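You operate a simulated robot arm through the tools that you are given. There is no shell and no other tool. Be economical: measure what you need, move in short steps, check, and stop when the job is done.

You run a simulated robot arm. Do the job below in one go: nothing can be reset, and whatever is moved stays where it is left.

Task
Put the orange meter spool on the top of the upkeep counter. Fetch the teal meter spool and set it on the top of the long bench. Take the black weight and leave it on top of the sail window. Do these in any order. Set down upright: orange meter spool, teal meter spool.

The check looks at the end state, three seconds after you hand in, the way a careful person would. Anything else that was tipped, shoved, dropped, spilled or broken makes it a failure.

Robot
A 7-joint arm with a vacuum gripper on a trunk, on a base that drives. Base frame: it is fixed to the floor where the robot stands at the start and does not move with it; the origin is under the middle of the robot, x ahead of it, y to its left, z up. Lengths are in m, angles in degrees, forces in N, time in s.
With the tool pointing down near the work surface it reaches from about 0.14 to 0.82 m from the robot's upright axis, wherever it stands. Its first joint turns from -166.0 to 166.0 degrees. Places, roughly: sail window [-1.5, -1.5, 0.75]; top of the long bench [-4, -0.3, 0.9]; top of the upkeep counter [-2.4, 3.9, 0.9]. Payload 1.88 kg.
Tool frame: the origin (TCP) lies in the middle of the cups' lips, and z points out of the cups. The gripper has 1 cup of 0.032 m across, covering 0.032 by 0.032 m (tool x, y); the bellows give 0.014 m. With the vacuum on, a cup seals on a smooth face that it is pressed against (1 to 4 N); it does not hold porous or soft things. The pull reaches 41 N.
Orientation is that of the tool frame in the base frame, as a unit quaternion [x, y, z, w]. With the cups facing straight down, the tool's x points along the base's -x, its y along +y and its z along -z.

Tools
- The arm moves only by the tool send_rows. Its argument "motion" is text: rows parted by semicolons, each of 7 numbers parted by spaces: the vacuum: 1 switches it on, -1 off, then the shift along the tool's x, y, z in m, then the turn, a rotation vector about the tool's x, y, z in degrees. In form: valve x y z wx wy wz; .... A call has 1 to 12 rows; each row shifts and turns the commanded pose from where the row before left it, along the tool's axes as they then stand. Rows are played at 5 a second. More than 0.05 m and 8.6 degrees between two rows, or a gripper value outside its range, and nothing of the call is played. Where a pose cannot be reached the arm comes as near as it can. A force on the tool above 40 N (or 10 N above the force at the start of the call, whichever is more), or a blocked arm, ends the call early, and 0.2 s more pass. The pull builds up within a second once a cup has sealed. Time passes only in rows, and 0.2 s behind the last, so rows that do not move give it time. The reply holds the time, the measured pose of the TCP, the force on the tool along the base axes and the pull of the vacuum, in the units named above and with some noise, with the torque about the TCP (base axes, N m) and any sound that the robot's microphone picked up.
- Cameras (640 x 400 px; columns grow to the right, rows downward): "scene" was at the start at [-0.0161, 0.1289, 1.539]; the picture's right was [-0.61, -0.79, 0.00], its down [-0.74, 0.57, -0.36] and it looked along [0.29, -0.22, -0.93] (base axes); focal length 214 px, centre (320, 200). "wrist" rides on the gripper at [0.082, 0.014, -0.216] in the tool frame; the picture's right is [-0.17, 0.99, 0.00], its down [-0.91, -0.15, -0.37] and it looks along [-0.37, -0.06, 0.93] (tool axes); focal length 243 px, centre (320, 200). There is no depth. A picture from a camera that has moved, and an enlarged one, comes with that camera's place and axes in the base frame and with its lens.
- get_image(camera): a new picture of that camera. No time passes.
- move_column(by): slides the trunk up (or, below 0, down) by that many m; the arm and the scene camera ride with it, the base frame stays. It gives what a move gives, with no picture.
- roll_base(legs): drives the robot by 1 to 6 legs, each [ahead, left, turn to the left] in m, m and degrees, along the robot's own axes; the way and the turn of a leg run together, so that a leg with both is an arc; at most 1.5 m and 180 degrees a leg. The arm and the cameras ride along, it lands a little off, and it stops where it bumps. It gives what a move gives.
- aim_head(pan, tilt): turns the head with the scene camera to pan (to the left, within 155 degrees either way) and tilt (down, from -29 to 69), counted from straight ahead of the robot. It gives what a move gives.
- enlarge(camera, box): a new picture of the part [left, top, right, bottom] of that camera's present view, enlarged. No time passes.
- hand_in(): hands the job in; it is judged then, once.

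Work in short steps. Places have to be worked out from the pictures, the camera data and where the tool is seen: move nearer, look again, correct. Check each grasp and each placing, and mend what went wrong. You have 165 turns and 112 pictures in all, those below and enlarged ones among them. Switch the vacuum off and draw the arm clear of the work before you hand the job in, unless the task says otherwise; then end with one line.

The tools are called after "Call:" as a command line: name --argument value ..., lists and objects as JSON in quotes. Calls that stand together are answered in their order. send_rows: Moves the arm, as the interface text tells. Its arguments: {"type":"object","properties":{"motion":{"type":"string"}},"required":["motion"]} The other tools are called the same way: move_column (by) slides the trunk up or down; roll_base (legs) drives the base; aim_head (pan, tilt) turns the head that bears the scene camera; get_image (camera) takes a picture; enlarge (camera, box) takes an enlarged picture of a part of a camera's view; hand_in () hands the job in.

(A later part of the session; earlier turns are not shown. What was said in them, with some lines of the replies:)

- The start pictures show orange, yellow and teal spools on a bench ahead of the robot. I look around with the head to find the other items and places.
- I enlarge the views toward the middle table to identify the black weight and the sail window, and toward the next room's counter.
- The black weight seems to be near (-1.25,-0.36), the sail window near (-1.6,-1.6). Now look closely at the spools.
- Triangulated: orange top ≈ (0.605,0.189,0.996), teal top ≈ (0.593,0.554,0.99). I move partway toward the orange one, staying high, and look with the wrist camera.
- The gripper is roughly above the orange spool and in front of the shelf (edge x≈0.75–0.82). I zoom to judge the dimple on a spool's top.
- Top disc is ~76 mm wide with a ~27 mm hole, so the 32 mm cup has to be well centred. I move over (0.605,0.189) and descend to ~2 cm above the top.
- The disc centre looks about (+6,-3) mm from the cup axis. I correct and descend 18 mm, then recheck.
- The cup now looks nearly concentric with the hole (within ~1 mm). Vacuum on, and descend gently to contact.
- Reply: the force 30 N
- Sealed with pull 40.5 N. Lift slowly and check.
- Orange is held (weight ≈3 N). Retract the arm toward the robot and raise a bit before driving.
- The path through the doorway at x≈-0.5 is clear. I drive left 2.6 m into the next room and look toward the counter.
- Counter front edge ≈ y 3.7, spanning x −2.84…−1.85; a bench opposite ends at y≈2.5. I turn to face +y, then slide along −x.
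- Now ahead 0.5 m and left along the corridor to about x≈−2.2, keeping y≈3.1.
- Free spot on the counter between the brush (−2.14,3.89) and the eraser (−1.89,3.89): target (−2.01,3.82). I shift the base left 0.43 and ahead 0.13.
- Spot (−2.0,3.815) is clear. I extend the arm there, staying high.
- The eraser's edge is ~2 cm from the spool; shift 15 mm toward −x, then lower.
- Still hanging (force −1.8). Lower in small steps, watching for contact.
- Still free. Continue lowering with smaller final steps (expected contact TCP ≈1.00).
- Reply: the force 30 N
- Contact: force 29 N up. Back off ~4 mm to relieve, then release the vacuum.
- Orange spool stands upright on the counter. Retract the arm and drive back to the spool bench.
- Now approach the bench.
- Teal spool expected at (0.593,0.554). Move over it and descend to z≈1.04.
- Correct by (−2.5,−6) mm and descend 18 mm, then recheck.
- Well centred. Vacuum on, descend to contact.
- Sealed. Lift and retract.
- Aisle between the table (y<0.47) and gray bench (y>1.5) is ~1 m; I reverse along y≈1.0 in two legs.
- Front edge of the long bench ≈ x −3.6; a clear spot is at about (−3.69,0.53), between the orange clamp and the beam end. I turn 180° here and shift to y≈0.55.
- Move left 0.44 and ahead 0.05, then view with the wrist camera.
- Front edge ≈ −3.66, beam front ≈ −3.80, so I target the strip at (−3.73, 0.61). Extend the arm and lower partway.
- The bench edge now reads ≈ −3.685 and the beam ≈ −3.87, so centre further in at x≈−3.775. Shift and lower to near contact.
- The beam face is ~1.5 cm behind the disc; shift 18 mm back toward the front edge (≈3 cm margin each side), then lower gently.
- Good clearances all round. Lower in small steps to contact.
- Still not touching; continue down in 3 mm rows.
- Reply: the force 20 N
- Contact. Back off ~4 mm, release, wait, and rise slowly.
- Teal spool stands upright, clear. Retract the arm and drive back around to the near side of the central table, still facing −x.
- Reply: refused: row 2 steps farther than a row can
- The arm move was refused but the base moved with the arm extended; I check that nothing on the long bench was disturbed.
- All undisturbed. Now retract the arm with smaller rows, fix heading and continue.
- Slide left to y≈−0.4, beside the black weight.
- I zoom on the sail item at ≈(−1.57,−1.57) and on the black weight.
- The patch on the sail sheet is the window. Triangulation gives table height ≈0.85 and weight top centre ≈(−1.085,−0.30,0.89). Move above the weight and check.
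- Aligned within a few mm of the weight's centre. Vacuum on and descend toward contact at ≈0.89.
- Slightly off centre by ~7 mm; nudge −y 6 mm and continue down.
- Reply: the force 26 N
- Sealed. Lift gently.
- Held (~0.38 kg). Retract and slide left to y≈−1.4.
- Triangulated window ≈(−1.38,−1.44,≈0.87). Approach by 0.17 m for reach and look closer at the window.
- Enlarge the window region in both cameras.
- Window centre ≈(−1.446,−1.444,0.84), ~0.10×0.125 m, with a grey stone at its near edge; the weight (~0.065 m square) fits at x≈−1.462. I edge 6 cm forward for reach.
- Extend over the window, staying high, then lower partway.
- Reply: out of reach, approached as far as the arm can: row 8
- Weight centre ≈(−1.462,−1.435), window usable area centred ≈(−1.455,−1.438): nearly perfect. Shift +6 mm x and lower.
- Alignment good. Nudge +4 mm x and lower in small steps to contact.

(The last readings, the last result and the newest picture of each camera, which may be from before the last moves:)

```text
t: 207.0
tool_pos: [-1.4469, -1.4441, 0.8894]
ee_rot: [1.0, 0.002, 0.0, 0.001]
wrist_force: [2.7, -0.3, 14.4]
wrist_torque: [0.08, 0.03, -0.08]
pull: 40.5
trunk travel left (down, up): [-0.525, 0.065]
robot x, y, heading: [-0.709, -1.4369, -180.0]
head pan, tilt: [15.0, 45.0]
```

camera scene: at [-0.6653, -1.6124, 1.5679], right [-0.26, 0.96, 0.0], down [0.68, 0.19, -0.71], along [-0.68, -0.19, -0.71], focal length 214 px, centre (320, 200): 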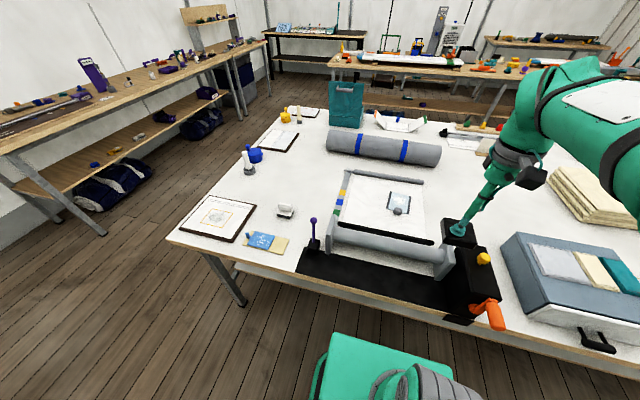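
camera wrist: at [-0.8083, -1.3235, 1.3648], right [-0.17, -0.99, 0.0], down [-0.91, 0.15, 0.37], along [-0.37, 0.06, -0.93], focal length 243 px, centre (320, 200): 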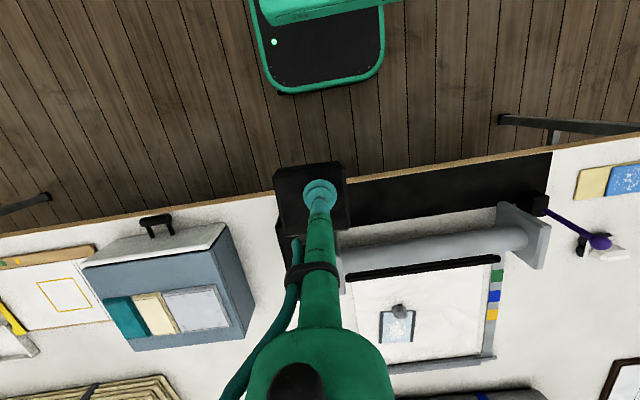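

Contact. Ease off 3 mm, release, and rise.

Call:
send_rows --motion "1 0 0 -0.003 0 0 0;-1 0 0 0 0 0 0;-1 0 0 0 0 0 0;-1 0 0 0 0 0 0;-1 0 0 0 0 0 0;-1 0 0 -0.003 0 0 0;-1 0 0 -0.005 0 0 0;-1 0 0 -0.01 0 0 0;-1 0 0 -0.03 0 0 0;-1 0 0 -0.045 0 0 0;-1 0 0 -0.045 0 0 0"

Call:
enlarge --camera "wrist" --box '[240, 80, 400, 230]'

Call:
enlarge --camera "scene" --box '[350, 165, 446, 225]'

```text
t: 209.4
tool_pos: [-1.446, -1.4452, 1.028]
ee_rot: [1.0, 0.002, 0.002, -0.001]
wrist_force: [-0.2, 0.3, -0.1]
wrist_torque: [-0.01, 0.0, -0.03]
pull: 0.2
trunk travel left (down, up): [-0.525, 0.065]
robot x, y, heading: [-0.7092, -1.436, -179.7]
head pan, tilt: [15.0, 45.0]
```

```text
2.67 times, centred on (320, 155) of wrist
camera zoom: at [-1.3662, -1.4577, 1.245], right [-0.16, -0.99, 0.0], down [-0.92, 0.15, 0.37], along [-0.37, 0.06, -0.93], focal length 647 px, centre (320, 320)
```

zoom: 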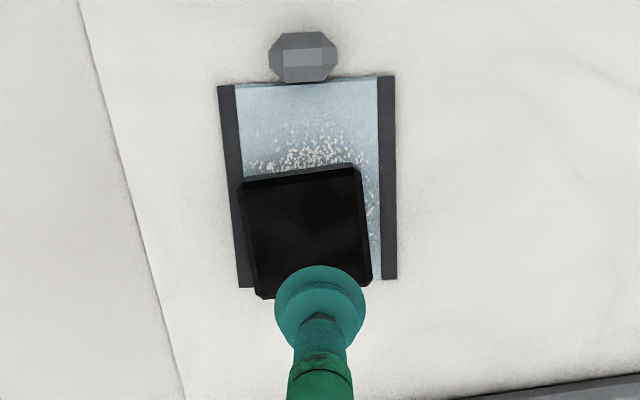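

```text
6.67 times, centred on (398, 195) of scene
camera zoom: at [-0.7252, -1.6229, 1.5678], right [-0.26, 0.96, 0.0], down [0.68, 0.19, -0.71], along [-0.68, -0.19, -0.71], focal length 1430 px, centre (-200, 233)
```

zoom: 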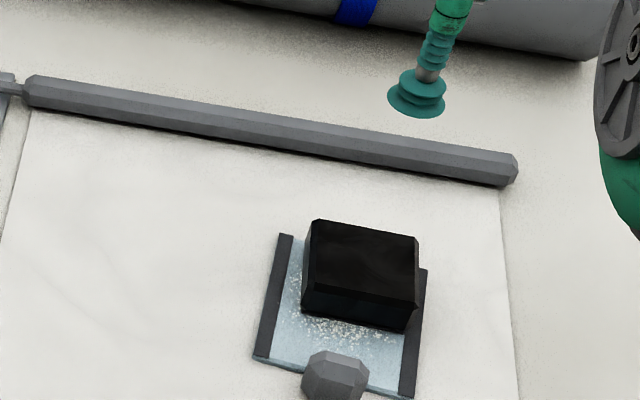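

The weight lies flat on the window, fully within it (centre ≈(−1.456,−1.436)), stone untouched. Retract the arm, back away and take a last look.

Call:
send_rows --motion "-1 0 0 -0.045 0 0 0;-1 0 0 -0.045 0 0 0;-1 0.04 0 0 0 0 0;-1 0.045 0 0 0 0 0;-1 0.045 0 0 0 0 0;-1 0.045 0 0 0 0 0;-1 0.045 0 0 0 0 0;-1 0.045 0 0 0 0 0;-1 0.045 0 0 0 0 0"

Call:
roll_base --legs '[[-0.2, 0, 0]]'

Call:
get_image --camera "scene"

```text
t: 211.4
tool_pos: [-1.1395, -1.4427, 1.1165]
ee_rot: [1.0, 0.002, 0.001, 0.0]
wrist_force: [-0.3, -0.3, -0.2]
wrist_torque: [0.0, -0.02, 0.01]
pull: 0.0
trunk travel left (down, up): [-0.525, 0.065]
robot x, y, heading: [-0.7059, -1.4387, -179.8]
head pan, tilt: [15.0, 45.0]
```

```text
t: 213.0
tool_pos: [-0.9427, -1.4408, 1.1159]
ee_rot: [1.0, 0.001, 0.001, 0.0]
wrist_force: [-0.3, -0.4, 0.3]
wrist_torque: [0.01, -0.03, 0.0]
pull: 0.1
trunk travel left (down, up): [-0.525, 0.065]
robot x, y, heading: [-0.5172, -1.4367, -179.9]
head pan, tilt: [15.0, 45.0]
```

```text
41 pictures are left
camera scene: at [-0.5287, -1.622, 1.5679], right [-0.26, 0.97, 0.0], down [0.68, 0.18, -0.71], along [-0.68, -0.18, -0.71], focal length 214 px, centre (320, 200)
```

scene: 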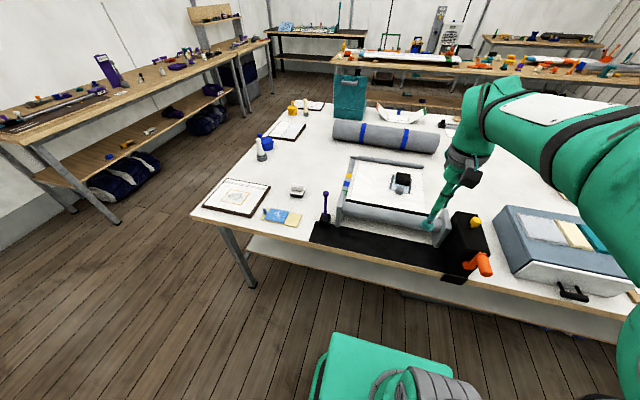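

All three items are placed, the vacuum is off and the arm is clear; nothing else appears disturbed. I hand in.

Call:
hand_in

```text
The job is handed in.
```

The job is handed in: the orange spool is upright on the upkeep counter, the teal spool is upright on the long bench, and the black weight is flat on the sail window. One drive was made by mistake with the arm still reaching over the long bench; I checked afterwards and nothing had moved.
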